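You operate a simulated robot arm through the tools that you are given. There is no shell and no other tool. Be economical: measure what you need, move in short steps, check, and stop when the job is done.

Carry out the task below with a simulated two-armed robot. There is one attempt and no reset: what you move stays moved.

## Task
Pick up the green filter with one hand, pass it to the other hand and put it on the top of the door cabinet. Open the locker door, take the pack of sleeves on the top of the setting bench and put it away on the third shelf from the bottom of the locker, then shut the door. Lift the lid of bath two open. The order is free.
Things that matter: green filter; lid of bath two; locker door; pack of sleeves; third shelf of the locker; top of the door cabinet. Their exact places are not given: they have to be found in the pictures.

Only the result counts: the job must be done as asked and must still hold three seconds after the hand-in. Knocking over, shifting, dropping, spilling or breaking anything else fails it. A push-on lid holds only when it is set on centred and level and pressed home; a screw cap is set on level and turned clockwise until tight.

## Robot
Two 7-joint arms with three-finger grippers on one trunk, on a base that drives. Base frame: it is fixed to the floor where the robot stands at the start and does not move with it; the origin is under the middle of the robot, x ahead of it, y to its left, z up; the surface under the hand at the start is at about z = 882. Lengths are in mm, angles in degrees, forces in N, time in s.
The left shoulder is at the start at [70, 146, 1187], the right one opposite. With the tool pointing down near the work surface each hand reaches from about 300 to 680 mm from the robot's upright axis, wherever it stands, measured 20 degrees to its own side. Places, roughly: lid of bath two [3900, -5900, 1100]; locker door [-5800, -5300, 1000]; pack of sleeves [-2000, -250, 1000]; third shelf of the locker [-5900, -5500, 1000]; top of the door cabinet [-1200, 800, 900]. Payload 2.2 kg a hand.
The TCP of each hand is the grasp point between the finger pads, 28 mm short of the fingertips. In the tool frame z runs along the fingers and y along their closing line. The gripper opens to 102 mm. The gripper's body begins 71 mm behind the TCP.
Orientation is that of the tool frame in the base frame, as a unit quaternion [w, x, y, z]. With the fingers straight down and closing along the base's y, the tool's x points along the base's -x, its y along +y and its z along -z.

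## Interface
- The arms move only by the tool apply_moves. It takes "left_moves", "right_moves" or both (then of equal length, played together; a hand with none holds still); each is a list of rows, each a list of 7 numbers: the shift along the tool's x, y, z in units of 300 mm (1.0 is 300 mm), then the turn, a rotation vector about the tool's x, y, z in units of 180 degrees (1.0 is 180 degrees), then the gripper command, from -1 (fully open) to 1 (shut), values between in proportion. In form: [[tx, ty, tz, ax, ay, az, jaw], ...]. A call has 1 to 8 rows; each row is the pose to reach, as a shift and turn from the pose commanded when the call began, along the tool's axes at that moment. A call with a number of a shift or a turn outside -1 to 1 is refused whole. Each row takes 0.2 s and may step no farther than 50 mm and 8.6 degrees from the row before; otherwise, or with a gripper value out of range, the whole call is refused. A pose out of reach is approached as far as the arm can. The call stops where the force on the tool passes 40 N (or 10 N more than at its start, if that is more) or the arm is blocked; 0.2 s more then pass. Each finger halts on what it meets, pressing with about 21 N; the grip force reading is that of the motor and also rises with nothing between the fingers. The clock runs only during rows and for 0.2 s after the last one: add rows that repeat a pose to give the fingers time. The reply holds the time, the measured pose of the TCP, the force on the tool along the base axes, the opening and the grip force, in the units named above and with some noise, with the torque about the TCP (base axes, N m) and any sound that the robot's microphone picked up.
- Cameras (640 x 400 px; columns grow to the right, rows downward): "scene" is now at [136.3, -0.8, 1409.3]; the picture's right is [-0.00, -1.00, 0.00], its down [-0.64, 0.00, -0.77] and it looks along [0.77, -0.00, -0.64] (base axes); focal length 265 px, centre (320, 200). "left" rides on the left gripper at [72, 38, -86] in its tool frame; the picture's right is [-0.46, 0.89, 0.00], its down [-0.60, -0.32, -0.73] and it looks along [-0.65, -0.34, 0.68] (tool axes); focal length 256 px, centre (320, 200). "right" rides on the right gripper at [69, 44, -86] in its tool frame; the picture's right is [-0.53, 0.85, 0.00], its down [-0.58, -0.36, -0.73] and it looks along [-0.62, -0.39, 0.68] (tool axes); focal length 256 px, centre (320, 200).
- snapshot(camera): a new picture of that camera. It takes no simulated time.
- lift_body(by): slides the trunk up (or, below 0, down) by that many mm; the arms and the scene camera ride with it, the base frame stays. It gives what a move gives, with no picture.
- base_move(legs): drives the robot by 1 to 6 legs, each [ahead, left, turn to the left] in mm, mm and degrees, along the robot's own axes; the way and the turn of a leg run together, so that a leg with both is an arc; at most 1500 mm and 180 degrees a leg. The arms and the cameras ride along, it lands a little off, and it stops where it bumps. It gives what a move gives.
- pan_tilt(pan, tilt): turns the head with the scene camera to pan (to the left, within 86 degrees either way) and tilt (down, from -29 to 69), counted from straight ahead of the robot. It gives what a move gives.
- pixel_to_xyz(camera, pixels): for up to 12 pixels [column, row] of the newest picture of that camera ("zoom" is the newest enlarged one), the place [x, y, z] in the base frame of the surface seen there, good to about 3 mm. It takes no simulated time.
- zoom(camera, box): a new picture of the part [left, top, right, bottom] of that camera's present view, enlarged. It takes no simulated time.
- finish_job(): hands the job in; it is judged then, once.

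Keep the steps short. Do not move on a guess: measure, check each grasp and each placing, and mend mistakes. In all there are 110 turns and 108 pictures (those below and enlarged ones count). Leave the grippers open and the arms clear of the work at the hand-in unless told otherwise, and finish with a single line.

The tools are called after "Call:" by a JSON object that holds its "method" and its "body". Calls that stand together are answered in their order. apply_moves: Moves the arms, as the interface text tells. Its arguments: {"type":"object","properties":{"left_moves":{"type":"array"},"right_moves":{"type":"array"}},"required":[]} The other tools are called the same way: lift_body (by) slides the trunk up or down; base_move (legs) drives the base; pan_tilt (pan, tilt) turns the head that bears the scene camera; snapshot (camera) takes a picture; pixel_to_xyz (camera, pixels) gives the place of the surface under pixels of a picture; zoom (camera, box) takes an enlarged picture of a part of a camera's view; finish_job () hands the job in.

At the start:

```text
clock: 0.0
left_eef_pos: [482.9, 184.9, 1132.8]
left_orientation: [-0.001, 0.0, 1.0, 0.0]
left_wrist_force: [0.7, -0.4, 0.3]
left_wrist_torque: [-0.03, 0.01, -0.02]
left_opening: 102.3
left_grasp_force: 0.2
right_eef_pos: [386.9, -143.8, 1177.4]
right_orientation: [-0.001, 0.0, 1.0, 0.001]
right_wrist_force: [1.3, -0.6, 1.2]
right_wrist_torque: [0.0, -0.01, 0.0]
right_opening: 102.0
right_grasp_force: 0.1
trunk travel left (down, up): [-725.0, 215.0]
robot x, y, heading: [0.5, 4.7, -0.1]
head pan, tilt: [-0.1, 39.7]
```

scene: 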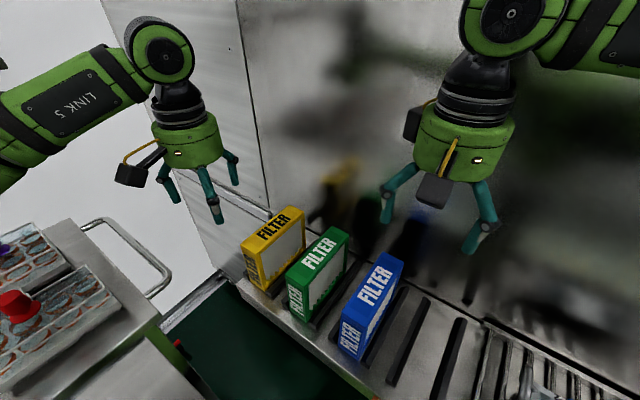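
right: 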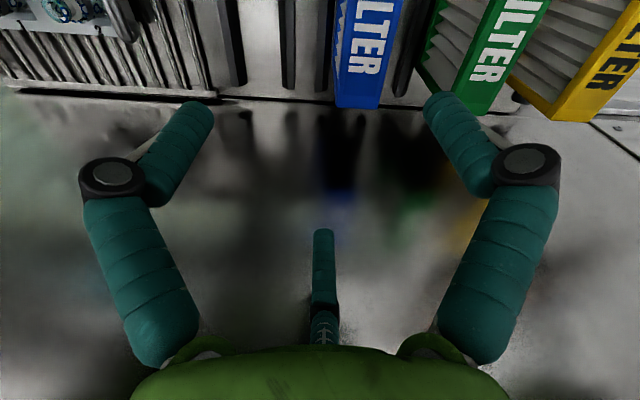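
left: 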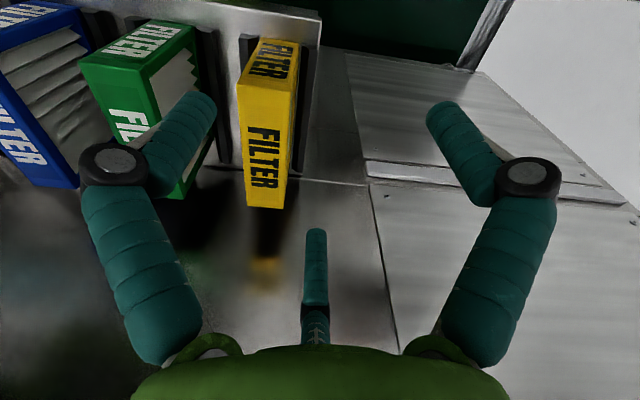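

I see the green filter between the yellow and blue ones, near pixel (318,270). I'll enlarge it and measure.

Call:
{"method": "zoom", "body": {"camera": "scene", "box": [220, 190, 420, 370]}}

Call:
{"method": "pixel_to_xyz", "body": {"camera": "scene", "pixels": [[331, 232], [347, 235], [290, 286], [302, 292], [302, 315], [318, 262], [345, 265], [280, 245], [375, 280], [345, 330], [355, 345], [330, 325]]}}

```text
2.22 times, centred on (320, 280) of scene
```

zoom: 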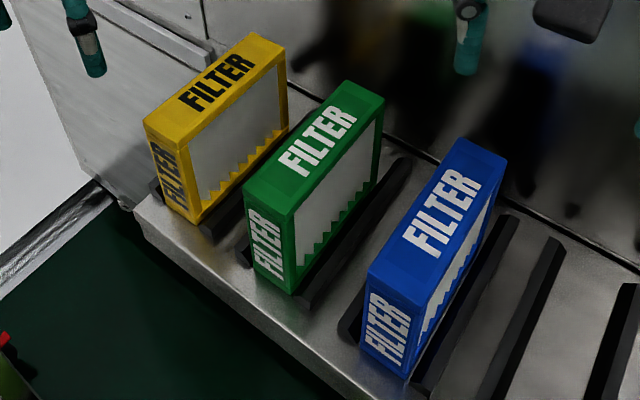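

```text
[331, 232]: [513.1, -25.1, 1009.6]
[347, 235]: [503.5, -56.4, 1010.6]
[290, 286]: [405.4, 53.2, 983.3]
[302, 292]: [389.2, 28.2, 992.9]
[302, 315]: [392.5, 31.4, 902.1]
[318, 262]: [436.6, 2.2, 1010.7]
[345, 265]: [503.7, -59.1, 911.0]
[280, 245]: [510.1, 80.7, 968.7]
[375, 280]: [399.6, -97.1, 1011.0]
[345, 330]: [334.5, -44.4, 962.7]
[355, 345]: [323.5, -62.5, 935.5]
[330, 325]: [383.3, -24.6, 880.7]
```

I'll measure the green filter's top corners precisely in the zoom.

Call:
{"method": "pixel_to_xyz", "body": {"camera": "zoom", "pixels": [[249, 186], [289, 211], [380, 100], [346, 84], [268, 199], [363, 92], [315, 142], [296, 285], [248, 117], [430, 220], [275, 60], [345, 230]]}}

Call:
{"method": "pan_tilt", "body": {"pan": 80, "tilt": 30}}

Call:
{"method": "snapshot", "body": {"camera": "scene"}}

```text
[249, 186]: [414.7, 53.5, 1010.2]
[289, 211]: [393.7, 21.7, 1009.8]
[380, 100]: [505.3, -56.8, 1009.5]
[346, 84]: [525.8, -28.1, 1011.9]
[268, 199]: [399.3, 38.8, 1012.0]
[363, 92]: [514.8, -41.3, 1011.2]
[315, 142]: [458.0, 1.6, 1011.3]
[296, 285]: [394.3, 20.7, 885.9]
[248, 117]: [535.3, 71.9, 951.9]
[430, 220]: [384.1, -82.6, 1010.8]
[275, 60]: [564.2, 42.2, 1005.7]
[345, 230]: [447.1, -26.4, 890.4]
```

```text
clock: 1.5
left_eef_pos: [481.8, 185.2, 1132.7]
left_orientation: [0.0, -0.001, 1.0, 0.0]
left_wrist_force: [0.2, -0.2, 0.1]
left_wrist_torque: [0.07, 0.01, -0.02]
left_opening: 101.9
left_grasp_force: 0.1
right_eef_pos: [387.9, -145.6, 1177.6]
right_orientation: [0.0, 0.0, 1.0, 0.0]
right_wrist_force: [-0.3, 0.5, -0.8]
right_wrist_torque: [0.02, -0.01, 0.0]
right_opening: 102.1
right_grasp_force: 0.1
trunk travel left (down, up): [-725.0, 215.0]
robot x, y, heading: [-4.0, 0.7, 0.0]
head pan, tilt: [80.0, 30.0]
```

```text
103 pictures are left
```

scene: 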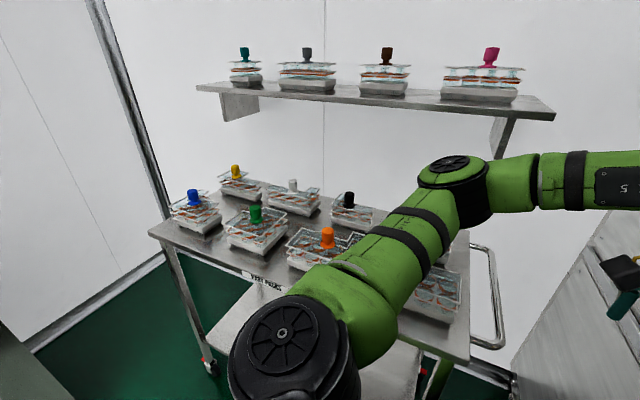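

The room to the left shows a trolley. I'll look farther for the door cabinet later; first I look closely at the grippers and ahead again.

Call:
{"method": "pan_tilt", "body": {"pan": 0, "tilt": 30}}

Call:
{"method": "zoom", "body": {"camera": "scene", "box": [100, 60, 300, 260]}}

Call:
{"method": "snapshot", "body": {"camera": "scene"}}

```text
clock: 3.1
left_eef_pos: [482.4, 184.6, 1131.7]
left_orientation: [0.0, -0.001, 1.0, 0.0]
left_wrist_force: [0.3, 0.0, -0.4]
left_wrist_torque: [-0.02, 0.03, -0.01]
left_opening: 102.2
left_grasp_force: 0.0
right_eef_pos: [386.0, -144.0, 1178.5]
right_orientation: [0.001, 0.0, 1.0, 0.0]
right_wrist_force: [-0.2, -0.2, 0.0]
right_wrist_torque: [-0.03, 0.02, -0.02]
right_opening: 101.7
right_grasp_force: 0.0
trunk travel left (down, up): [-725.0, 215.0]
robot x, y, heading: [-2.8, 1.9, 0.1]
head pan, tilt: [0.0, 30.0]
```

```text
2.00 times, centred on (200, 160) of scene
```

zoom: 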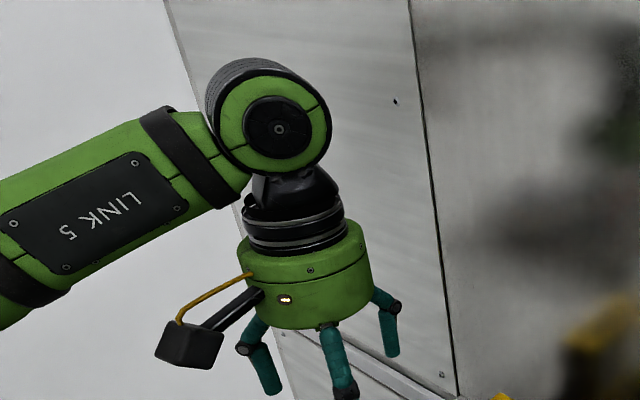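

```text
101 pictures are left
```

scene: 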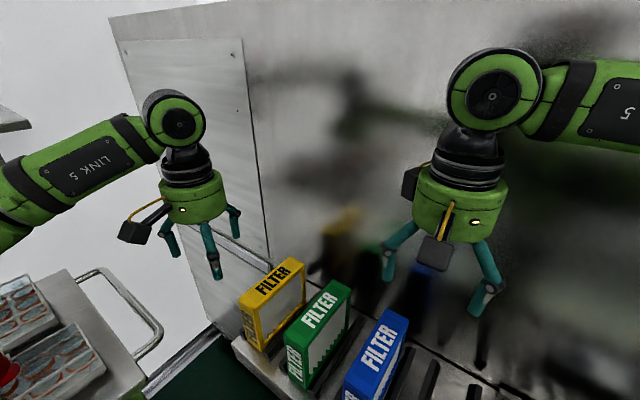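

The hand looks three-pronged in pictures although the text says two fingers. I'll measure the prongs in the left picture.

Call:
{"method": "snapshot", "body": {"camera": "left"}}

Call:
{"method": "pixel_to_xyz", "body": {"camera": "left", "pixels": [[195, 110], [445, 110], [318, 240], [150, 300], [500, 290], [525, 173], [112, 160], [320, 335]]}}

Call:
{"method": "pixel_to_xyz", "body": {"camera": "scene", "pixels": [[174, 250], [216, 270], [236, 232], [190, 200], [485, 300], [390, 270], [435, 255], [130, 232]]}}

```text
100 pictures are left
```

left: 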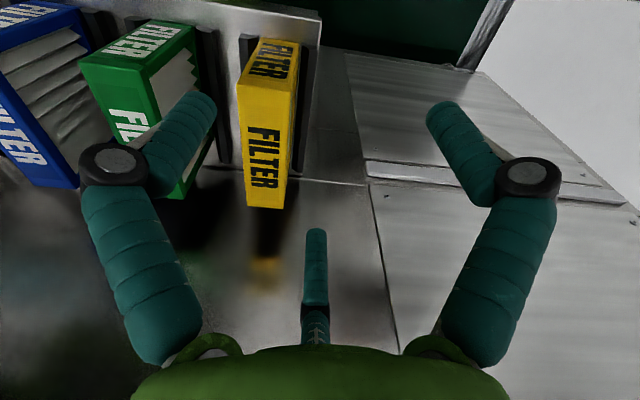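

```text
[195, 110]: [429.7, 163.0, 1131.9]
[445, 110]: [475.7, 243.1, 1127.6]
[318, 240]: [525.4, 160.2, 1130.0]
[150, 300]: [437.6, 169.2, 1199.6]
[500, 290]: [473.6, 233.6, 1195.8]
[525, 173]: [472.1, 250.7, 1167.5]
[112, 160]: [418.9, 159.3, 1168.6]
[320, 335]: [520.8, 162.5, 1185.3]
```

```text
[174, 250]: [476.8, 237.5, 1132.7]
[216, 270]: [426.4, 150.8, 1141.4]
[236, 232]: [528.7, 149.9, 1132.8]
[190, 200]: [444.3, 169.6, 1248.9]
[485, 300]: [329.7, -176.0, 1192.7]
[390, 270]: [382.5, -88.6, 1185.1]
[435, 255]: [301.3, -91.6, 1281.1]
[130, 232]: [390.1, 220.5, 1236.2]
```

The picture's depth agrees with three prongs. I'll half-close the left hand in the free air to learn how they move.

Call:
{"method": "apply_moves", "body": {"left_moves": [[0, 0, 0, 0, 0, 0, 0.25], [0, 0, 0, 0, 0, 0, 0.25], [0, 0, 0, 0, 0, 0, 0.25]]}}

Call:
{"method": "snapshot", "body": {"camera": "left"}}

Call:
{"method": "snapshot", "body": {"camera": "scene"}}

```text
clock: 3.9
left_eef_pos: [481.4, 184.4, 1131.0]
left_orientation: [0.0, 0.0, 1.0, -0.001]
left_wrist_force: [0.3, 0.2, -0.5]
left_wrist_torque: [0.01, 0.01, -0.04]
left_opening: 38.1
left_grasp_force: 0.1
right_eef_pos: [387.7, -145.6, 1178.0]
right_orientation: [0.001, 0.0, 1.0, 0.0]
right_wrist_force: [1.1, 0.1, 0.1]
right_wrist_torque: [-0.01, 0.0, 0.0]
right_opening: 102.1
right_grasp_force: 0.1
trunk travel left (down, up): [-725.0, 215.0]
robot x, y, heading: [2.3, -1.1, -0.0]
head pan, tilt: [0.0, 30.0]
```

```text
99 pictures are left
```

left: 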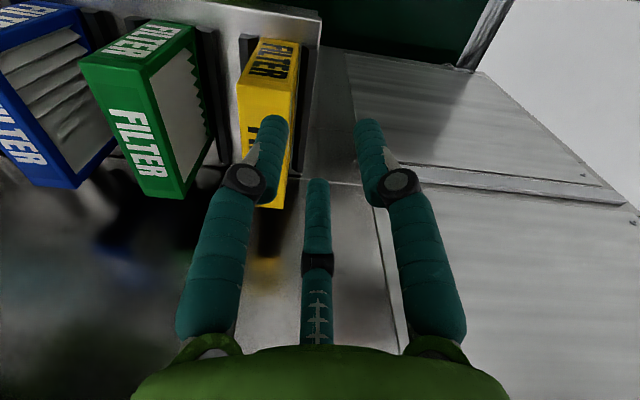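

```text
98 pictures are left
```

scene: 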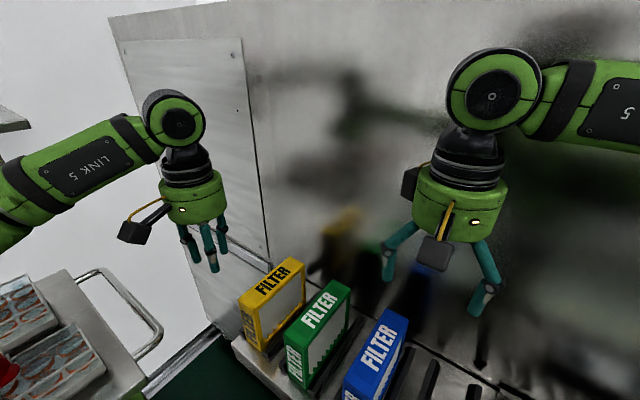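

The neighbours are about 70 mm clear of the green one, enough for the fingers. I move the right hand over the A end of the filter (435,16), turning 35.5° to match it.

Call:
{"method": "apply_moves", "body": {"right_moves": [[-0.033, 0.107, 0, 0, 0, 0.0394, -1], [-0.065, 0.214, 0, 0, 0, 0.0788, -1], [-0.098, 0.322, 0, 0, 0, 0.118, -1], [-0.131, 0.43, 0, 0, 0, 0.158, -1], [-0.16, 0.537, 0, 0, 0, 0.197, -1], [-0.16, 0.537, 0, 0, 0, 0.197, -1]]}}

Call:
{"method": "snapshot", "body": {"camera": "right"}}

Call:
{"method": "snapshot", "body": {"camera": "scene"}}

```text
clock: 5.3
left_eef_pos: [481.5, 182.5, 1132.9]
left_orientation: [-0.001, -0.001, 1.0, 0.0]
left_wrist_force: [-0.8, 0.0, 0.0]
left_wrist_torque: [0.0, 0.02, -0.02]
left_opening: 38.3
left_grasp_force: 0.0
right_eef_pos: [435.2, 14.3, 1177.4]
right_orientation: [0.0, 0.306, 0.952, 0.001]
right_wrist_force: [-0.2, 0.8, -0.9]
right_wrist_torque: [0.03, -0.03, -0.01]
right_opening: 102.0
right_grasp_force: 0.1
trunk travel left (down, up): [-725.0, 215.0]
robot x, y, heading: [-0.2, 4.7, 0.3]
head pan, tilt: [0.0, 30.0]
```

```text
97 pictures are left
```

right: 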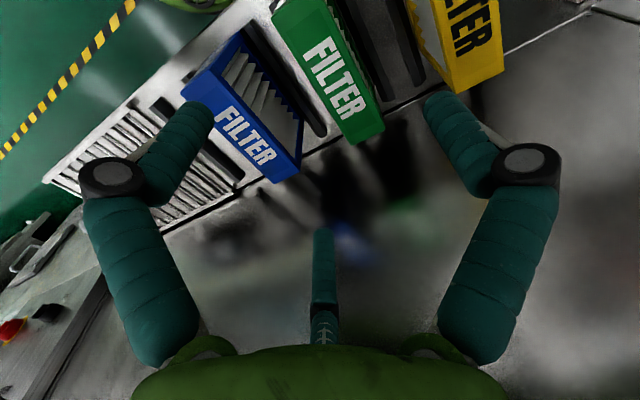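

```text
96 pictures are left
```

scene: 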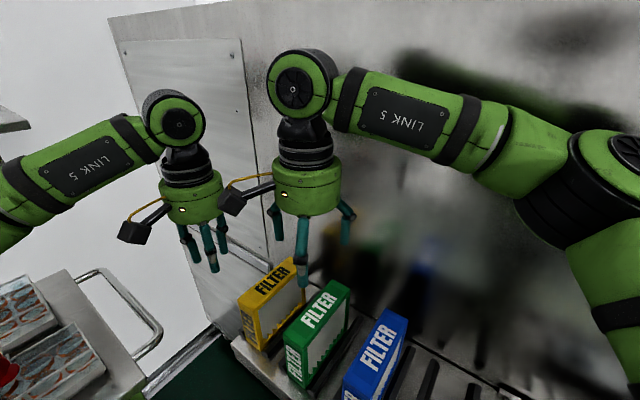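

The hand is over the filter. I check the filter's top from the right camera.

Call:
{"method": "pixel_to_xyz", "body": {"camera": "right", "pixels": [[350, 118], [382, 108], [300, 62], [338, 45], [274, 12], [318, 5], [335, 75]]}}

```text
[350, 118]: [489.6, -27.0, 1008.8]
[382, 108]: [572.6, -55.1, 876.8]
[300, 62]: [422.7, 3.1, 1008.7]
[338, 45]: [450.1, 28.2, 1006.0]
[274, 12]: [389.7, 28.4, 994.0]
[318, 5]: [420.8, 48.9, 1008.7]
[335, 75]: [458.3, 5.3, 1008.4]
```

Filter midline matches the TCP within 2 mm. I descend 192 mm with the jaws open.

Call:
{"method": "apply_moves", "body": {"right_moves": [[0, 0.006, 0.128, 0, 0, 0, -1], [0, 0.006, 0.256, 0, 0, 0, -1], [0, 0.006, 0.384, 0, 0, 0, -1], [0, 0.006, 0.512, 0, 0, 0, -1], [0, 0.006, 0.64, 0, 0, 0, -1], [0, 0.006, 0.64, 0, 0, 0, -1]]}}

Call:
{"method": "snapshot", "body": {"camera": "scene"}}

```text
clock: 6.7
left_eef_pos: [482.1, 185.2, 1132.7]
left_orientation: [0.0, -0.001, 1.0, 0.001]
left_wrist_force: [-0.6, -0.6, 0.6]
left_wrist_torque: [0.05, 0.0, 0.02]
left_opening: 38.4
left_grasp_force: 0.2
right_eef_pos: [433.9, 18.3, 987.2]
right_orientation: [0.0, 0.304, 0.953, 0.0]
right_wrist_force: [0.0, -0.4, 0.2]
right_wrist_torque: [0.0, 0.02, -0.03]
right_opening: 102.1
right_grasp_force: 0.2
trunk travel left (down, up): [-725.0, 215.0]
robot x, y, heading: [-3.8, 2.9, -0.1]
head pan, tilt: [0.0, 30.0]
```

```text
95 pictures are left
```

scene: 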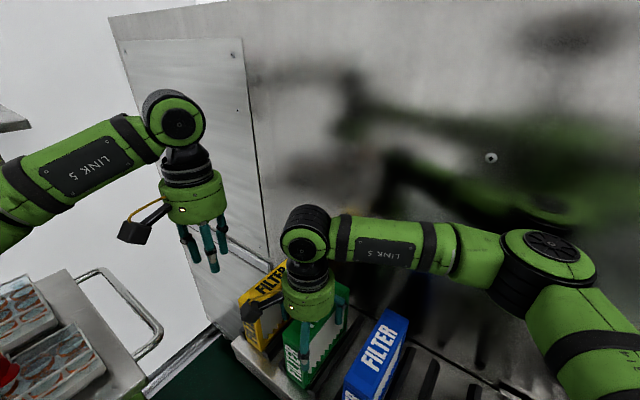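

No contact force. I close the jaws on the filter.

Call:
{"method": "apply_moves", "body": {"right_moves": [[0, 0, 0, 0, 0, 0, 1], [0, 0, 0, 0, 0, 0, 1], [0, 0, 0, 0, 0, 0, 1], [0, 0, 0, 0, 0, 0, 1]]}}

```text
clock: 7.7
left_eef_pos: [479.9, 181.1, 1133.9]
left_orientation: [0.001, -0.001, 1.0, 0.001]
left_wrist_force: [-0.9, 0.2, -0.2]
left_wrist_torque: [-0.01, 0.0, -0.03]
left_opening: 38.2
left_grasp_force: 0.0
right_eef_pos: [432.9, 15.7, 989.0]
right_orientation: [0.001, 0.306, 0.952, 0.001]
right_wrist_force: [-6.0, -10.7, 6.4]
right_wrist_torque: [-0.92, 0.52, -0.83]
right_opening: 65.0
right_grasp_force: 21.0
trunk travel left (down, up): [-725.0, 215.0]
robot x, y, heading: [-0.6, 0.1, -0.1]
head pan, tilt: [0.0, 30.0]
```

The opening stopped at 65 instead of about 38, with a side force. I look before doing anything else.

Call:
{"method": "zoom", "body": {"camera": "scene", "box": [220, 200, 420, 400]}}

Call:
{"method": "snapshot", "body": {"camera": "right"}}

Call:
{"method": "snapshot", "body": {"camera": "left"}}

```text
2.00 times, centred on (320, 300) of scene
```

zoom: 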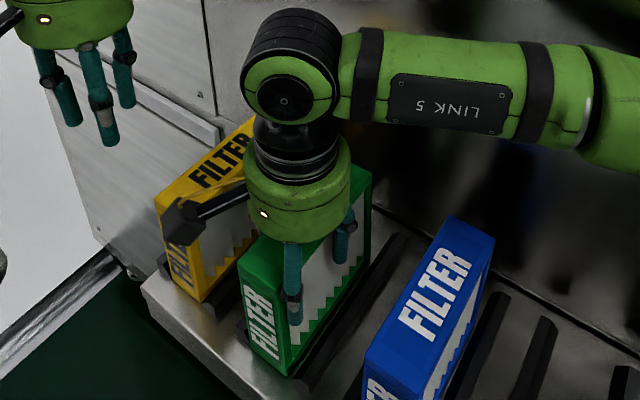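

```text
93 pictures are left
```

right: 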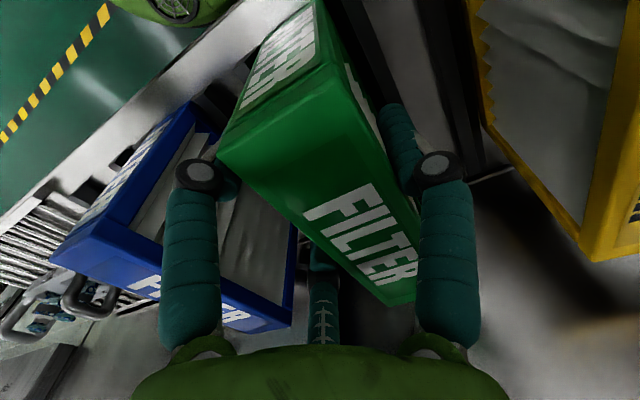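

```text
92 pictures are left
```

left: 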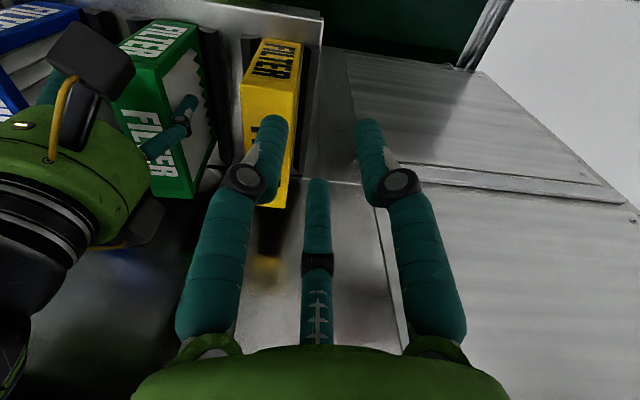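

So it really is a three-jaw hand: one finger on the tool +y side, two on the -y side. The right centring therefore lies about 8 mm toward the thumb. I reopen and shift the hand 8 mm to tool -y, then close again.

Call:
{"method": "apply_moves", "body": {"right_moves": [[0, 0, 0, 0, 0, 0, -1], [0, 0, 0, 0, 0, 0, -1], [0, -0.027, 0, 0, 0, 0, -1], [0, -0.027, 0, 0, 0, 0, -1]]}}

Call:
{"method": "apply_moves", "body": {"right_moves": [[0, 0, 0, 0, 0, 0, 1], [0, 0, 0, 0, 0, 0, 1], [0, 0, 0, 0, 0, 0, 1], [0, 0, 0, 0, 0, 0, 1]]}}

Call:
{"method": "snapshot", "body": {"camera": "right"}}

```text
clock: 8.7
left_eef_pos: [481.0, 184.4, 1131.8]
left_orientation: [0.0, -0.001, 1.0, -0.001]
left_wrist_force: [-0.5, 0.0, -0.6]
left_wrist_torque: [-0.03, -0.03, -0.01]
left_opening: 38.4
left_grasp_force: 0.1
right_eef_pos: [428.8, 12.0, 987.2]
right_orientation: [0.0, 0.304, 0.953, 0.0]
right_wrist_force: [0.2, 0.1, -1.3]
right_wrist_torque: [-0.02, 0.02, -0.01]
right_opening: 102.0
right_grasp_force: 0.0
trunk travel left (down, up): [-725.0, 215.0]
robot x, y, heading: [1.5, 0.3, -0.2]
head pan, tilt: [0.0, 30.0]
```

```text
clock: 9.7
left_eef_pos: [480.2, 184.6, 1134.0]
left_orientation: [0.0, 0.0, 1.0, 0.0]
left_wrist_force: [-0.5, -0.1, 0.1]
left_wrist_torque: [-0.01, 0.0, 0.03]
left_opening: 38.2
left_grasp_force: 0.1
right_eef_pos: [430.6, 12.5, 988.5]
right_orientation: [0.001, 0.304, 0.953, 0.002]
right_wrist_force: [3.2, 0.1, 12.7]
right_wrist_torque: [0.08, -0.01, 0.09]
right_opening: 63.4
right_grasp_force: 20.9
trunk travel left (down, up): [-725.0, 215.0]
robot x, y, heading: [-1.4, -1.9, 0.1]
head pan, tilt: [0.0, 30.0]
```

```text
91 pictures are left
```

right: 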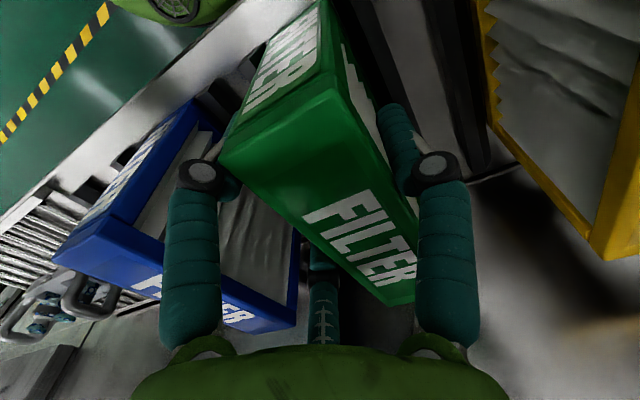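

Side force is gone and the torque is small: a centred grip. I lift 60 mm and check it holds.

Call:
{"method": "apply_moves", "body": {"right_moves": [[0, 0, -0.05, 0, 0, 0, 1], [0, 0, -0.1, 0, 0, 0, 1], [0, 0, -0.15, 0, 0, 0, 1], [0, 0, -0.2, 0, 0, 0, 1], [0, 0, -0.2, 0, 0, 0, 1]]}}

Call:
{"method": "snapshot", "body": {"camera": "scene"}}

```text
clock: 10.9
left_eef_pos: [482.9, 183.2, 1131.9]
left_orientation: [0.0, -0.001, 1.0, 0.0]
left_wrist_force: [0.7, 0.4, 0.1]
left_wrist_torque: [-0.01, 0.01, 0.01]
left_opening: 38.3
left_grasp_force: 0.1
right_eef_pos: [431.3, 11.4, 1046.8]
right_orientation: [0.0, 0.305, 0.952, 0.001]
right_wrist_force: [0.8, 0.5, -2.6]
right_wrist_torque: [0.05, 0.08, -0.05]
right_opening: 63.3
right_grasp_force: 20.9
trunk travel left (down, up): [-725.0, 215.0]
robot x, y, heading: [1.7, -1.3, -0.1]
head pan, tilt: [0.0, 30.0]
```

```text
90 pictures are left
```

scene: 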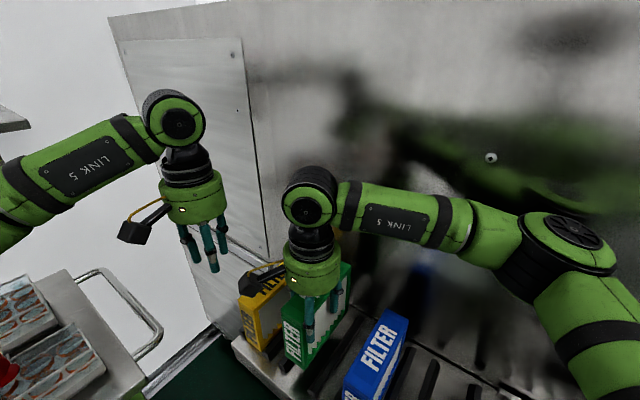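

The filter hangs well (2.6 N). I raise it 150 mm more, and back the base 250 mm away from the bench.

Call:
{"method": "apply_moves", "body": {"right_moves": [[0, 0, -0.125, 0, 0, 0, 1], [0, 0, -0.25, 0, 0, 0, 1], [0, 0, -0.375, 0, 0, 0, 1], [0, 0, -0.5, 0, 0, 0, 1]]}}

Call:
{"method": "base_move", "body": {"legs": [[-250, 0, 0]]}}

Call:
{"method": "pan_tilt", "body": {"pan": 86, "tilt": 10}}

Call:
{"method": "snapshot", "body": {"camera": "scene"}}

Call:
{"method": "pan_tilt", "body": {"pan": -86, "tilt": 10}}

Call:
{"method": "snapshot", "body": {"camera": "scene"}}

```text
clock: 11.9
left_eef_pos: [481.0, 184.6, 1133.6]
left_orientation: [0.0, -0.001, 1.0, 0.0]
left_wrist_force: [-0.6, -0.1, 0.6]
left_wrist_torque: [0.0, -0.01, -0.02]
left_opening: 38.0
left_grasp_force: 0.1
right_eef_pos: [433.8, 12.2, 1195.2]
right_orientation: [0.001, 0.304, 0.953, 0.0]
right_wrist_force: [-0.7, -0.4, -2.5]
right_wrist_torque: [-0.02, 0.07, 0.01]
right_opening: 63.4
right_grasp_force: 20.7
trunk travel left (down, up): [-725.0, 215.0]
robot x, y, heading: [1.1, -3.7, 0.1]
head pan, tilt: [0.0, 30.0]
```

```text
clock: 13.7
left_eef_pos: [232.7, 184.1, 1131.3]
left_orientation: [-0.001, 0.0, 1.0, 0.0]
left_wrist_force: [0.0, 0.2, -0.3]
left_wrist_torque: [0.01, 0.03, 0.0]
left_opening: 38.3
left_grasp_force: 0.0
right_eef_pos: [185.1, 10.8, 1194.7]
right_orientation: [0.0, 0.305, 0.952, -0.001]
right_wrist_force: [0.2, 0.1, -1.1]
right_wrist_torque: [0.01, 0.07, 0.02]
right_opening: 63.4
right_grasp_force: 21.1
trunk travel left (down, up): [-725.0, 215.0]
robot x, y, heading: [-249.9, -0.2, -0.4]
head pan, tilt: [0.0, 30.0]
```

```text
clock: 15.3
left_eef_pos: [230.4, 183.6, 1132.2]
left_orientation: [0.0, 0.0, 1.0, 0.001]
left_wrist_force: [0.2, -0.8, -0.3]
left_wrist_torque: [0.04, 0.01, 0.0]
left_opening: 38.4
left_grasp_force: 0.0
right_eef_pos: [183.8, 10.6, 1194.9]
right_orientation: [0.0, 0.305, 0.952, 0.0]
right_wrist_force: [0.1, -0.4, -2.1]
right_wrist_torque: [0.04, 0.04, -0.01]
right_opening: 63.4
right_grasp_force: 21.2
trunk travel left (down, up): [-725.0, 215.0]
robot x, y, heading: [-250.7, -1.2, 0.4]
head pan, tilt: [85.9, 10.0]
```

```text
89 pictures are left
```

scene: 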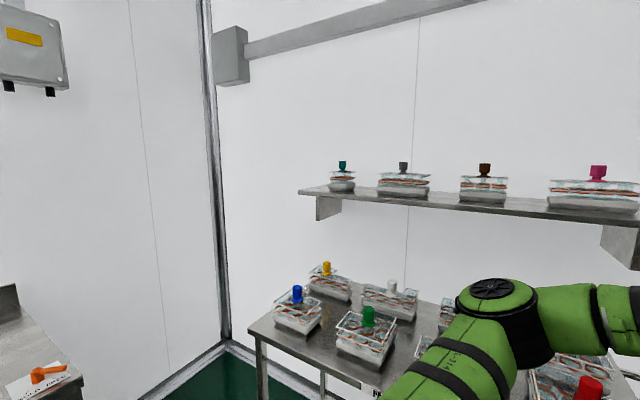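

```text
clock: 17.9
left_eef_pos: [230.8, 184.2, 1132.3]
left_orientation: [0.0, 0.0, 1.0, 0.0]
left_wrist_force: [-0.5, 0.1, -0.7]
left_wrist_torque: [0.03, -0.02, 0.03]
left_opening: 38.3
left_grasp_force: 0.0
right_eef_pos: [183.5, 11.1, 1195.2]
right_orientation: [0.001, 0.305, 0.952, 0.0]
right_wrist_force: [0.6, 0.5, -2.3]
right_wrist_torque: [0.01, 0.08, 0.04]
right_opening: 63.6
right_grasp_force: 20.5
trunk travel left (down, up): [-725.0, 215.0]
robot x, y, heading: [-252.5, -0.1, -0.1]
head pan, tilt: [-85.9, 10.0]
```

```text
88 pictures are left
```

scene: 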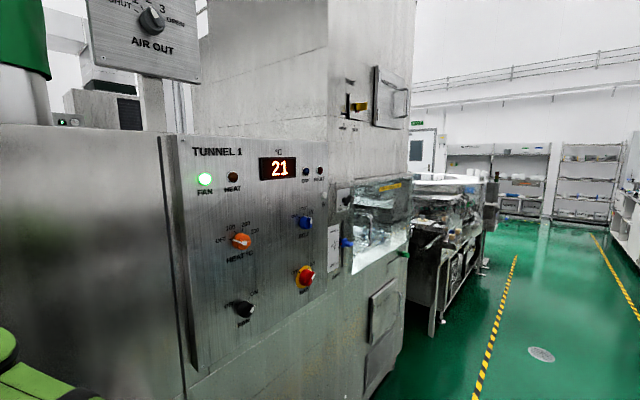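

The panel of Tunnel 1 is on my right; the left shows a table corner at (30,360). I measure distances before turning.

Call:
{"method": "pixel_to_xyz", "body": {"camera": "scene", "pixels": [[150, 250], [300, 300], [340, 370], [365, 240], [430, 330], [470, 390], [60, 300], [540, 355], [550, 200], [390, 90]]}}

Call:
{"method": "pan_tilt", "body": {"pan": 86, "tilt": 40}}

Call:
{"method": "snapshot", "body": {"camera": "scene"}}

Call:
{"method": "pixel_to_xyz", "body": {"camera": "scene", "pixels": [[40, 180], [20, 130], [260, 170], [270, 300], [60, 300], [150, 300], [300, 190], [80, 220]]}}

```text
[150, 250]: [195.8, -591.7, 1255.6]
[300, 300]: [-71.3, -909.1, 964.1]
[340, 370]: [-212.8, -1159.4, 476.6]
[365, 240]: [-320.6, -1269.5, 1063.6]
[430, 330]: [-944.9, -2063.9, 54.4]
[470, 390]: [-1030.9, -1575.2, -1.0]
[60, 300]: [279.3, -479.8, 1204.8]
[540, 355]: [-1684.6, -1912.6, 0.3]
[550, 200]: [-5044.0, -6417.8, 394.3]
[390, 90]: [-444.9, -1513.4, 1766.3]
```

```text
clock: 20.5
left_eef_pos: [230.5, 184.2, 1132.2]
left_orientation: [0.001, 0.001, 1.0, 0.0]
left_wrist_force: [-0.1, 0.2, -0.6]
left_wrist_torque: [-0.01, -0.02, 0.01]
left_opening: 38.4
left_grasp_force: 0.0
right_eef_pos: [183.6, 9.8, 1195.4]
right_orientation: [-0.001, 0.305, 0.952, 0.0]
right_wrist_force: [-0.2, -0.4, -1.4]
right_wrist_torque: [0.03, 0.08, 0.0]
right_opening: 63.6
right_grasp_force: 21.5
trunk travel left (down, up): [-725.0, 215.0]
robot x, y, heading: [-251.3, -3.8, -0.1]
head pan, tilt: [85.9, 40.0]
```

```text
87 pictures are left
```

scene: 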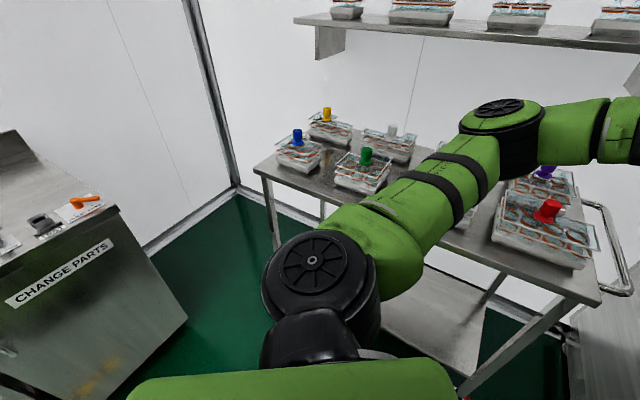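

```text
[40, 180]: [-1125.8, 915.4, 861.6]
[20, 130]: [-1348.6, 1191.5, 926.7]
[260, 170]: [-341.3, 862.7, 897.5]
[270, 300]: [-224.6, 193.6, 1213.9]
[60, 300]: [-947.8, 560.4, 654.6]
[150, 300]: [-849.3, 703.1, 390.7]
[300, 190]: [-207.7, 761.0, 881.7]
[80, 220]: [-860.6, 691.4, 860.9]
```

The "CHANGE PARTS" cabinet (top z≈862) is behind-left. My hands are above everything there, so I turn left 135° to face it.

Call:
{"method": "base_move", "body": {"legs": [[0, 0, 68], [0, 0, 67]]}}

Call:
{"method": "pan_tilt", "body": {"pan": 0, "tilt": 35}}

Call:
{"method": "snapshot", "body": {"camera": "scene"}}

```text
clock: 26.8
left_eef_pos: [-723.3, 211.3, 1131.6]
left_orientation: [0.001, 0.924, -0.383, 0.001]
left_wrist_force: [-1.0, -0.4, 0.1]
left_wrist_torque: [0.04, 0.0, 0.06]
left_opening: 38.2
left_grasp_force: 0.1
right_eef_pos: [-566.0, 300.0, 1195.1]
right_orientation: [0.0, 0.763, -0.647, 0.0]
right_wrist_force: [-0.8, -0.4, -1.1]
right_wrist_torque: [-0.07, 0.01, -0.03]
right_opening: 63.4
right_grasp_force: 21.4
trunk travel left (down, up): [-725.0, 215.0]
robot x, y, heading: [-251.5, -1.1, 135.2]
head pan, tilt: [85.9, 40.0]
```

```text
clock: 28.4
left_eef_pos: [-721.3, 210.7, 1132.2]
left_orientation: [-0.001, 0.924, -0.382, 0.0]
left_wrist_force: [0.5, -0.4, 0.1]
left_wrist_torque: [0.0, -0.01, -0.01]
left_opening: 38.1
left_grasp_force: 0.0
right_eef_pos: [-566.7, 300.8, 1194.2]
right_orientation: [0.0, 0.762, -0.647, 0.001]
right_wrist_force: [0.2, 0.9, -1.6]
right_wrist_torque: [-0.06, -0.03, 0.0]
right_opening: 63.4
right_grasp_force: 20.7
trunk travel left (down, up): [-725.0, 215.0]
robot x, y, heading: [-255.7, 0.0, 134.7]
head pan, tilt: [0.0, 35.0]
```

```text
86 pictures are left
```

scene: 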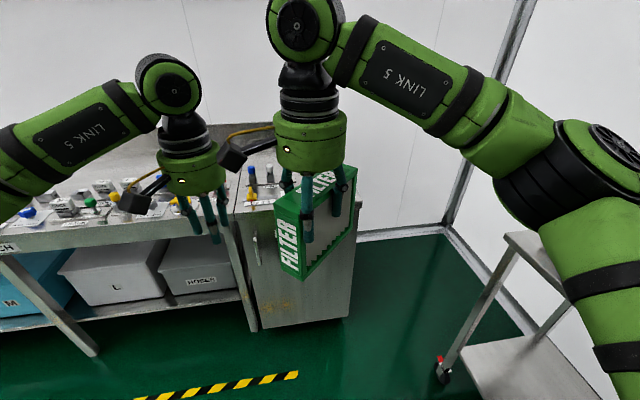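

The cabinet with one door is right of the bench. Now the hand-over: I turn the filter with the right hand so its free end points left, and turn the left hand to come in from the side.

Call:
{"method": "apply_moves", "body": {"right_moves": [[-0.016, -0.025, 0, 0, 0, -0.0465, 1], [-0.032, -0.051, 0, 0, 0, -0.093, 1], [-0.048, -0.076, 0, 0, 0, -0.1395, 1], [-0.064, -0.1, 0, 0, 0, -0.186, 1], [-0.08, -0.127, 0, 0, 0, -0.2325, 1], [-0.097, -0.152, 0, 0, 0, -0.279, 1], [-0.113, -0.178, 0, 0, 0, -0.3255, 1], [-0.129, -0.203, 0, 0, 0, -0.372, 1]], "left_moves": [[0.021, 0.015, -0.028, 0, 0, -0.0465, -0.7], [0.042, 0.03, -0.057, 0, 0, -0.093, -0.7], [0.064, 0.045, -0.085, 0, 0, -0.1395, -0.7], [0.085, 0.06, -0.113, 0, 0, -0.186, -0.7], [0.106, 0.075, -0.142, 0, 0, -0.2325, -0.7], [0.127, 0.09, -0.17, 0, 0, -0.279, -0.7], [0.149, 0.105, -0.2, 0, 0, -0.3255, -0.7], [0.17, 0.12, -0.227, 0, 0, -0.372, -0.7]]}}

Call:
{"method": "apply_moves", "body": {"right_moves": [[0, 0, 0, 0, 0, -0.0465, 1], [0, 0, 0, 0, 0, -0.093, 1], [0, 0, 0, 0, 0, -0.1395, 1], [0, 0, 0, 0, 0, -0.186, 1], [0, 0, 0, 0, 0, -0.2325, 1], [0, 0, 0, 0, 0, -0.279, 1], [0, 0, 0, 0, 0, -0.325, 1]], "left_moves": [[0, 0, 0, 0, 0, -0.043, -0.7], [0, 0, 0, 0, 0, -0.086, -0.7], [0, 0, 0, 0, 0, -0.128, -0.7], [0, 0, 0, 0, 0, -0.128, -0.7], [0, 0, 0, 0, 0, -0.128, -0.7], [0, 0, 0, 0, 0, -0.128, -0.7], [0, 0, 0, 0, 0, -0.128, -0.7]]}}

Call:
{"method": "snapshot", "body": {"camera": "scene"}}

```text
clock: 30.2
left_eef_pos: [-709.0, 149.4, 1199.5]
left_orientation: [-0.001, 0.981, 0.192, 0.0]
left_wrist_force: [0.1, -0.9, 0.9]
left_wrist_torque: [0.0, 0.01, 0.01]
left_opening: 86.8
left_grasp_force: 0.0
right_eef_pos: [-512.5, 347.6, 1195.3]
right_orientation: [0.0, 0.993, -0.117, 0.0]
right_wrist_force: [0.4, 0.4, -2.6]
right_wrist_torque: [0.02, -0.07, 0.01]
right_opening: 63.6
right_grasp_force: 20.3
trunk travel left (down, up): [-725.0, 215.0]
robot x, y, heading: [-249.4, 2.7, 134.9]
head pan, tilt: [0.0, 35.0]
```

```text
clock: 31.8
left_eef_pos: [-710.2, 148.8, 1200.0]
left_orientation: [-0.001, 0.924, 0.383, 0.0]
left_wrist_force: [-0.8, 0.8, -0.2]
left_wrist_torque: [0.01, -0.03, 0.04]
left_opening: 86.8
left_grasp_force: 0.0
right_eef_pos: [-471.8, 274.2, 1175.2]
right_orientation: [0.0, 0.925, 0.38, 0.0]
right_wrist_force: [0.4, -0.3, -2.3]
right_wrist_torque: [0.07, -0.03, 0.0]
right_opening: 63.3
right_grasp_force: 21.3
right hand out of reach, approached as far as the arm can: row 5, 6, 7
trunk travel left (down, up): [-725.0, 215.0]
robot x, y, heading: [-249.2, 4.0, 134.9]
head pan, tilt: [0.0, 35.0]
```

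```text
85 pictures are left
```

scene: 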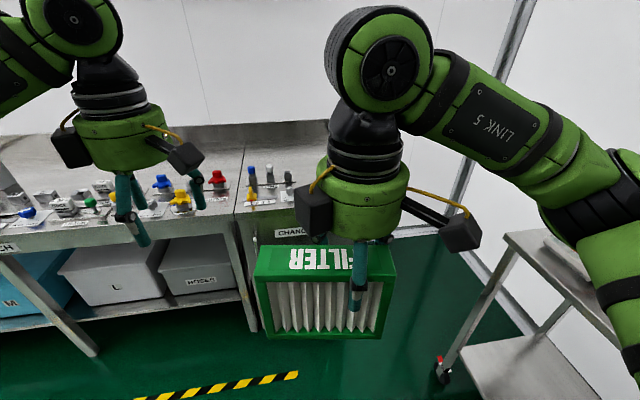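

The right hand ended with the wanted turn but nearer to me (orientation fine, stable). I measure the filter as it hangs now.

Call:
{"method": "pixel_to_xyz", "body": {"camera": "scene", "pixels": [[262, 280], [392, 272], [274, 335], [380, 335], [258, 252], [300, 248], [270, 268], [330, 270], [268, 300]]}}

Call:
{"method": "snapshot", "body": {"camera": "left"}}

```text
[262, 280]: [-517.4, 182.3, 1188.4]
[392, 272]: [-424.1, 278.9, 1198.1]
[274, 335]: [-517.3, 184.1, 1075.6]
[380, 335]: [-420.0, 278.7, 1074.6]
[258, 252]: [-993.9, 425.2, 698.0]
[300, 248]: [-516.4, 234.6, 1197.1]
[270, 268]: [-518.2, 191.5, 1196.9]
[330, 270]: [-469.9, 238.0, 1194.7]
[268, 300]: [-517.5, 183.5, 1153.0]
```

```text
84 pictures are left
```

left: 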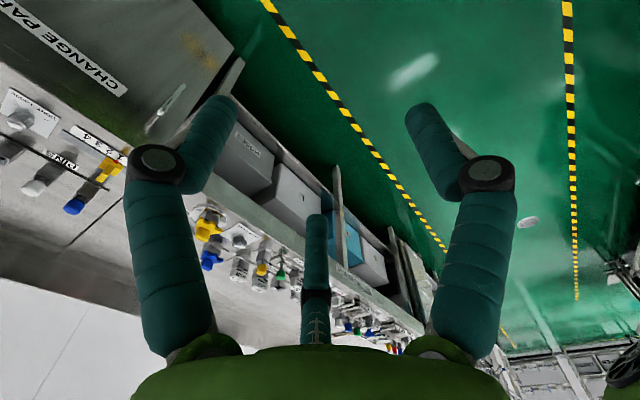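

Filter plane and ends are clear. I notice a second box on each hand; I measure those boxes so they do not collide.

Call:
{"method": "pixel_to_xyz", "body": {"camera": "scene", "pixels": [[75, 150], [185, 157], [313, 215], [460, 235], [66, 150], [330, 210]]}}

```text
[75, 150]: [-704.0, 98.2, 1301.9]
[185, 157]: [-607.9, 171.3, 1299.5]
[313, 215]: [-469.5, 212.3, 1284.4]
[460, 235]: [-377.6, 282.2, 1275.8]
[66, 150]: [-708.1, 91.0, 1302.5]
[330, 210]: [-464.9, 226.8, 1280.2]
```

The extra box stays clear of everything. I tilt the left hand by 75° toward the filter in two calls, moving to the pre-position.

Call:
{"method": "apply_moves", "body": {"left_moves": [[0.01, 0.04, 0.01, 0, 0.0463, 0, -0.7], [0.02, 0.08, 0.02, 0, 0.0926, 0, -0.7], [0.03, 0.12, 0.03, 0, 0.1389, 0, -0.7], [0.04, 0.16, 0.04, 0, 0.1852, 0, -0.7], [0.05, 0.2, 0.05, 0, 0.2315, 0, -0.7], [0.06, 0.24, 0.06, 0, 0.2778, 0, -0.7], [0.073, 0.273, 0.08, 0, 0.324, 0, -0.7], [0.073, 0.273, 0.08, 0, 0.3704, 0, -0.7]]}}

Call:
{"method": "apply_moves", "body": {"left_moves": [[0, 0, 0, 0, 0.0463, 0, -0.7], [0, 0, 0, 0, 0.0463, 0, -0.7]]}}

Call:
{"method": "snapshot", "body": {"camera": "scene"}}

Call:
{"method": "snapshot", "body": {"camera": "left"}}

```text
clock: 33.6
left_eef_pos: [-638.7, 105.4, 1179.5]
left_orientation: [-0.212, 0.771, 0.32, 0.508]
left_wrist_force: [-0.3, -0.1, -0.5]
left_wrist_torque: [0.02, 0.02, -0.02]
left_opening: 86.5
left_grasp_force: 0.1
right_eef_pos: [-471.3, 275.1, 1173.5]
right_orientation: [0.0, 0.925, 0.38, 0.0]
right_wrist_force: [-0.1, -0.3, -3.3]
right_wrist_torque: [0.07, -0.04, 0.02]
right_opening: 63.5
right_grasp_force: 20.8
trunk travel left (down, up): [-725.0, 215.0]
robot x, y, heading: [-252.9, 2.5, 134.8]
head pan, tilt: [0.0, 35.0]
```

```text
clock: 34.2
left_eef_pos: [-638.2, 105.7, 1177.5]
left_orientation: [-0.233, 0.733, 0.304, 0.563]
left_wrist_force: [-0.5, -0.3, -0.2]
left_wrist_torque: [-0.02, -0.03, 0.01]
left_opening: 86.6
left_grasp_force: 0.1
right_eef_pos: [-472.5, 275.1, 1174.3]
right_orientation: [-0.001, 0.925, 0.38, 0.0]
right_wrist_force: [0.2, -0.1, -2.6]
right_wrist_torque: [0.0, -0.02, 0.01]
right_opening: 63.4
right_grasp_force: 21.0
trunk travel left (down, up): [-725.0, 215.0]
robot x, y, heading: [-251.8, 0.4, 134.9]
head pan, tilt: [0.0, 35.0]
```

```text
83 pictures are left
```

scene: 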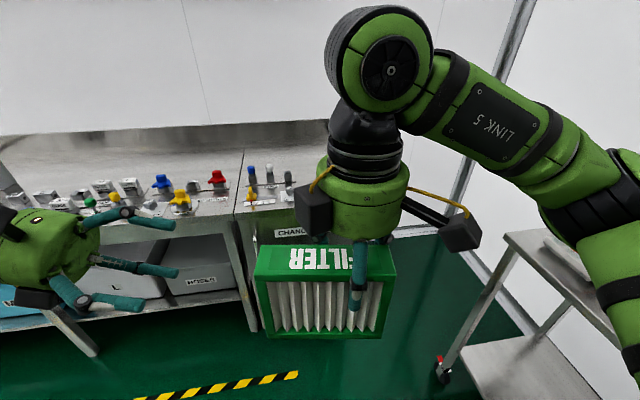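

```text
82 pictures are left
```

left: 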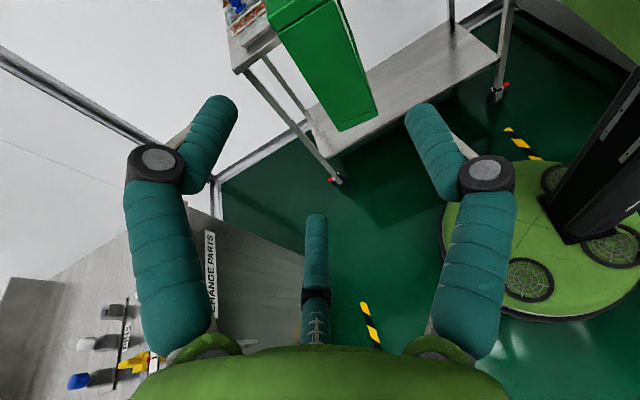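

Alignment looks right. I advance the left hand 152 mm along its fingers with jaws open around the free end.

Call:
{"method": "apply_moves", "body": {"left_moves": [[0, 0, 0.1, 0, 0, 0, -0.7], [0, 0, 0.2, 0, 0, 0, -0.7], [0, 0, 0.3, 0, 0, 0, -0.7], [0, 0, 0.4, 0, 0, 0, -0.7], [0, 0, 0.507, 0, 0, 0, -0.7], [0, 0, 0.507, 0, 0, 0, -0.7]]}}

Call:
{"method": "snapshot", "body": {"camera": "left"}}

Call:
{"method": "snapshot", "body": {"camera": "scene"}}

```text
clock: 35.6
left_eef_pos: [-535.5, 212.2, 1137.4]
left_orientation: [-0.233, 0.733, 0.303, 0.562]
left_wrist_force: [0.3, 0.0, -0.5]
left_wrist_torque: [0.01, -0.01, 0.0]
left_opening: 86.5
left_grasp_force: 0.1
right_eef_pos: [-472.1, 274.8, 1175.1]
right_orientation: [-0.001, 0.925, 0.379, 0.001]
right_wrist_force: [0.2, 0.4, -2.2]
right_wrist_torque: [0.09, -0.08, -0.03]
right_opening: 63.4
right_grasp_force: 20.5
trunk travel left (down, up): [-725.0, 215.0]
robot x, y, heading: [-249.4, 0.4, 134.8]
head pan, tilt: [0.0, 35.0]
```

```text
81 pictures are left
```

left: 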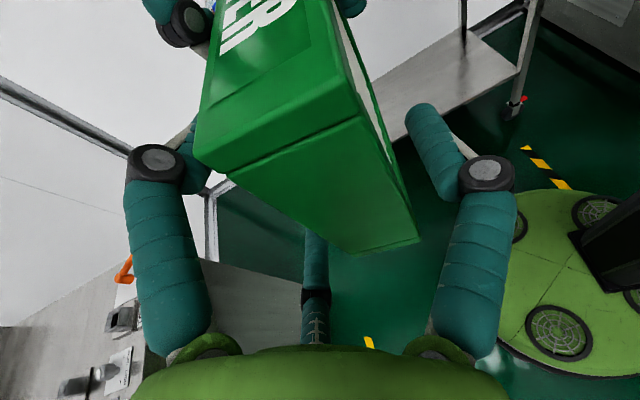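

```text
80 pictures are left
```

scene: 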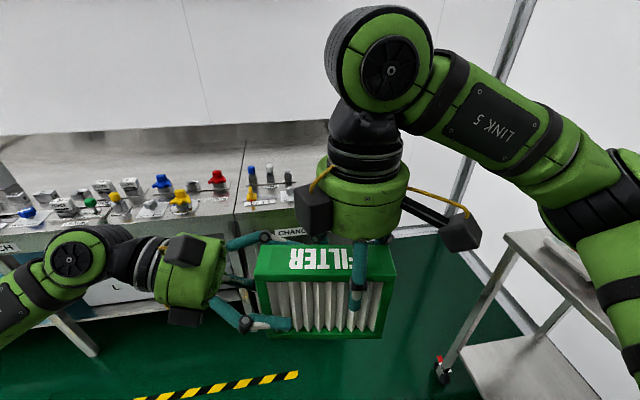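

Thumb on my side, the two fingers behind, all past the filter's end. I close the left hand while the right still holds.

Call:
{"method": "apply_moves", "body": {"left_moves": [[0, 0, 0, 0, 0, 0, 1], [0, 0, 0, 0, 0, 0, 1], [0, 0, 0, 0, 0, 0, 1], [0, 0, 0, 0, 0, 0, 1]]}}

```text
clock: 36.6
left_eef_pos: [-536.1, 212.8, 1137.2]
left_orientation: [-0.232, 0.733, 0.303, 0.562]
left_wrist_force: [-1.9, -11.3, 0.4]
left_wrist_torque: [0.15, 0.19, -0.56]
left_opening: 63.7
left_grasp_force: 20.9
right_eef_pos: [-470.5, 275.5, 1175.8]
right_orientation: [-0.001, 0.926, 0.378, 0.001]
right_wrist_force: [2.0, 9.4, -1.4]
right_wrist_torque: [0.37, -0.36, -0.01]
right_opening: 63.7
right_grasp_force: 21.1
trunk travel left (down, up): [-725.0, 215.0]
robot x, y, heading: [-252.3, 1.7, 134.8]
head pan, tilt: [0.0, 35.0]
```

Both hands hold it. I open the right hand a little to release.

Call:
{"method": "apply_moves", "body": {"right_moves": [[0, 0, 0, 0, 0, 0, -0.55], [0, 0, 0, 0, 0, 0, -0.55], [0, 0, 0, 0, 0, 0, -0.55]]}}

Call:
{"method": "snapshot", "body": {"camera": "scene"}}

```text
clock: 37.4
left_eef_pos: [-535.6, 212.7, 1137.1]
left_orientation: [-0.233, 0.733, 0.304, 0.562]
left_wrist_force: [0.2, -1.2, -0.1]
left_wrist_torque: [-0.01, 0.12, 0.02]
left_opening: 63.5
left_grasp_force: 20.7
right_eef_pos: [-470.9, 274.7, 1174.4]
right_orientation: [0.0, 0.925, 0.379, 0.0]
right_wrist_force: [-0.2, -0.7, -0.3]
right_wrist_torque: [0.0, -0.02, -0.01]
right_opening: 79.0
right_grasp_force: 0.0
trunk travel left (down, up): [-725.0, 215.0]
robot x, y, heading: [-250.8, -1.5, 134.9]
head pan, tilt: [0.0, 35.0]
```

```text
79 pictures are left
```

scene: 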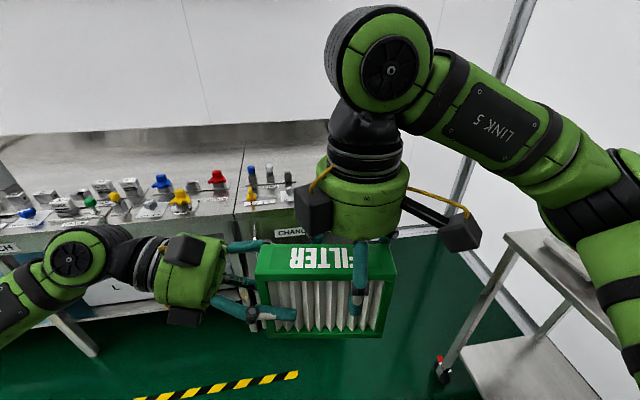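

Right is free. Rather than moving the right arm from its stretched command, I lower the left hand with the filter straight down 75 mm out of the right fingers.

Call:
{"method": "apply_moves", "body": {"left_moves": [[-0.04, 0, 0.011, 0, 0, 0, 1], [-0.08, 0, 0.022, 0, 0, 0, 1], [-0.12, 0, 0.033, 0, 0, 0, 1], [-0.16, 0, 0.043, 0, 0, 0, 1], [-0.2, 0, 0.054, 0, 0, 0, 1], [-0.242, 0, 0.065, 0, 0, 0, 1], [-0.242, 0, 0.065, 0, 0, 0, 1]]}}

Call:
{"method": "snapshot", "body": {"camera": "scene"}}

```text
clock: 39.0
left_eef_pos: [-534.1, 211.6, 1062.5]
left_orientation: [-0.232, 0.734, 0.303, 0.562]
left_wrist_force: [0.3, 0.4, -0.1]
left_wrist_torque: [-0.08, 0.12, 0.03]
left_opening: 63.4
left_grasp_force: 21.1
right_eef_pos: [-471.9, 276.1, 1175.9]
right_orientation: [0.0, 0.925, 0.379, 0.0]
right_wrist_force: [0.4, 0.4, 0.2]
right_wrist_torque: [-0.01, 0.0, -0.01]
right_opening: 79.3
right_grasp_force: 0.1
trunk travel left (down, up): [-725.0, 215.0]
robot x, y, heading: [-250.0, 0.4, 134.9]
head pan, tilt: [0.0, 35.0]
```

```text
78 pictures are left
```

scene: 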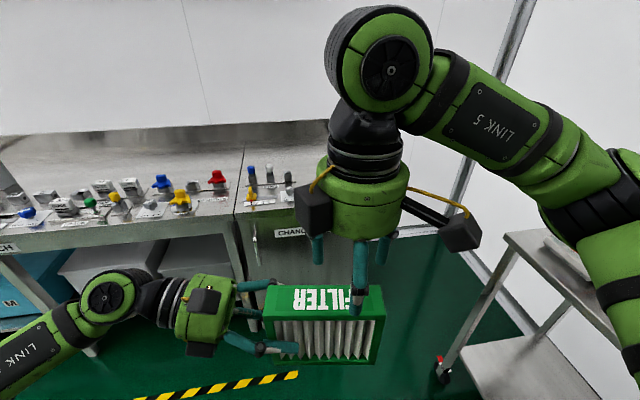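

The left hand alone holds the filter. I withdraw the right hand to the right and turn it back.

Call:
{"method": "apply_moves", "body": {"right_moves": [[0.05, 0, -0.02, 0, 0, 0.0465, -1], [0.1, 0, -0.05, 0, 0, 0.093, -1], [0.15, 0, -0.08, 0, 0, 0.1395, -1], [0.2, 0, -0.1, 0, 0, 0.186, -1], [0.25, 0, -0.1, 0, 0, 0.2325, -1], [0.3, 0, -0.1, 0, 0, 0.279, -1], [0.37, 0, -0.1, 0, 0, 0.3255, -1], [0.45, 0, -0.1, 0, 0, 0.372, -1]]}}

Call:
{"method": "pan_tilt", "body": {"pan": 0, "tilt": 30}}

Call:
{"method": "snapshot", "body": {"camera": "scene"}}

```text
clock: 40.8
left_eef_pos: [-533.7, 212.4, 1062.3]
left_orientation: [-0.233, 0.734, 0.304, 0.562]
left_wrist_force: [0.2, 0.7, -0.6]
left_wrist_torque: [-0.08, 0.12, 0.01]
left_opening: 63.2
left_grasp_force: 20.7
right_eef_pos: [-374.7, 370.5, 1203.9]
right_orientation: [0.0, 0.981, -0.194, 0.0]
right_wrist_force: [-0.1, 0.1, -1.1]
right_wrist_torque: [0.0, 0.05, 0.01]
right_opening: 101.9
right_grasp_force: 0.0
trunk travel left (down, up): [-725.0, 215.0]
robot x, y, heading: [-252.7, -0.0, 134.8]
head pan, tilt: [0.0, 35.0]
```

```text
clock: 41.4
left_eef_pos: [-536.3, 211.3, 1062.7]
left_orientation: [-0.233, 0.733, 0.304, 0.562]
left_wrist_force: [-0.3, -0.5, 0.0]
left_wrist_torque: [-0.1, 0.08, -0.02]
left_opening: 63.2
left_grasp_force: 21.3
right_eef_pos: [-376.4, 371.3, 1204.7]
right_orientation: [0.0, 0.981, -0.192, 0.0]
right_wrist_force: [-0.3, 0.4, -0.5]
right_wrist_torque: [0.01, -0.02, -0.02]
right_opening: 102.0
right_grasp_force: 0.1
trunk travel left (down, up): [-725.0, 215.0]
robot x, y, heading: [-250.0, 3.7, 134.9]
head pan, tilt: [0.0, 30.0]
```

```text
77 pictures are left
```

scene: 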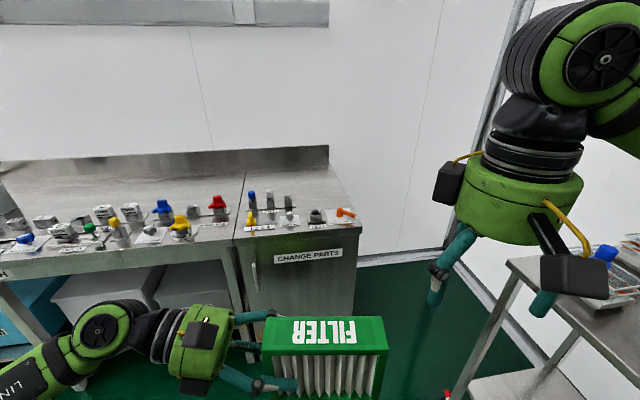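

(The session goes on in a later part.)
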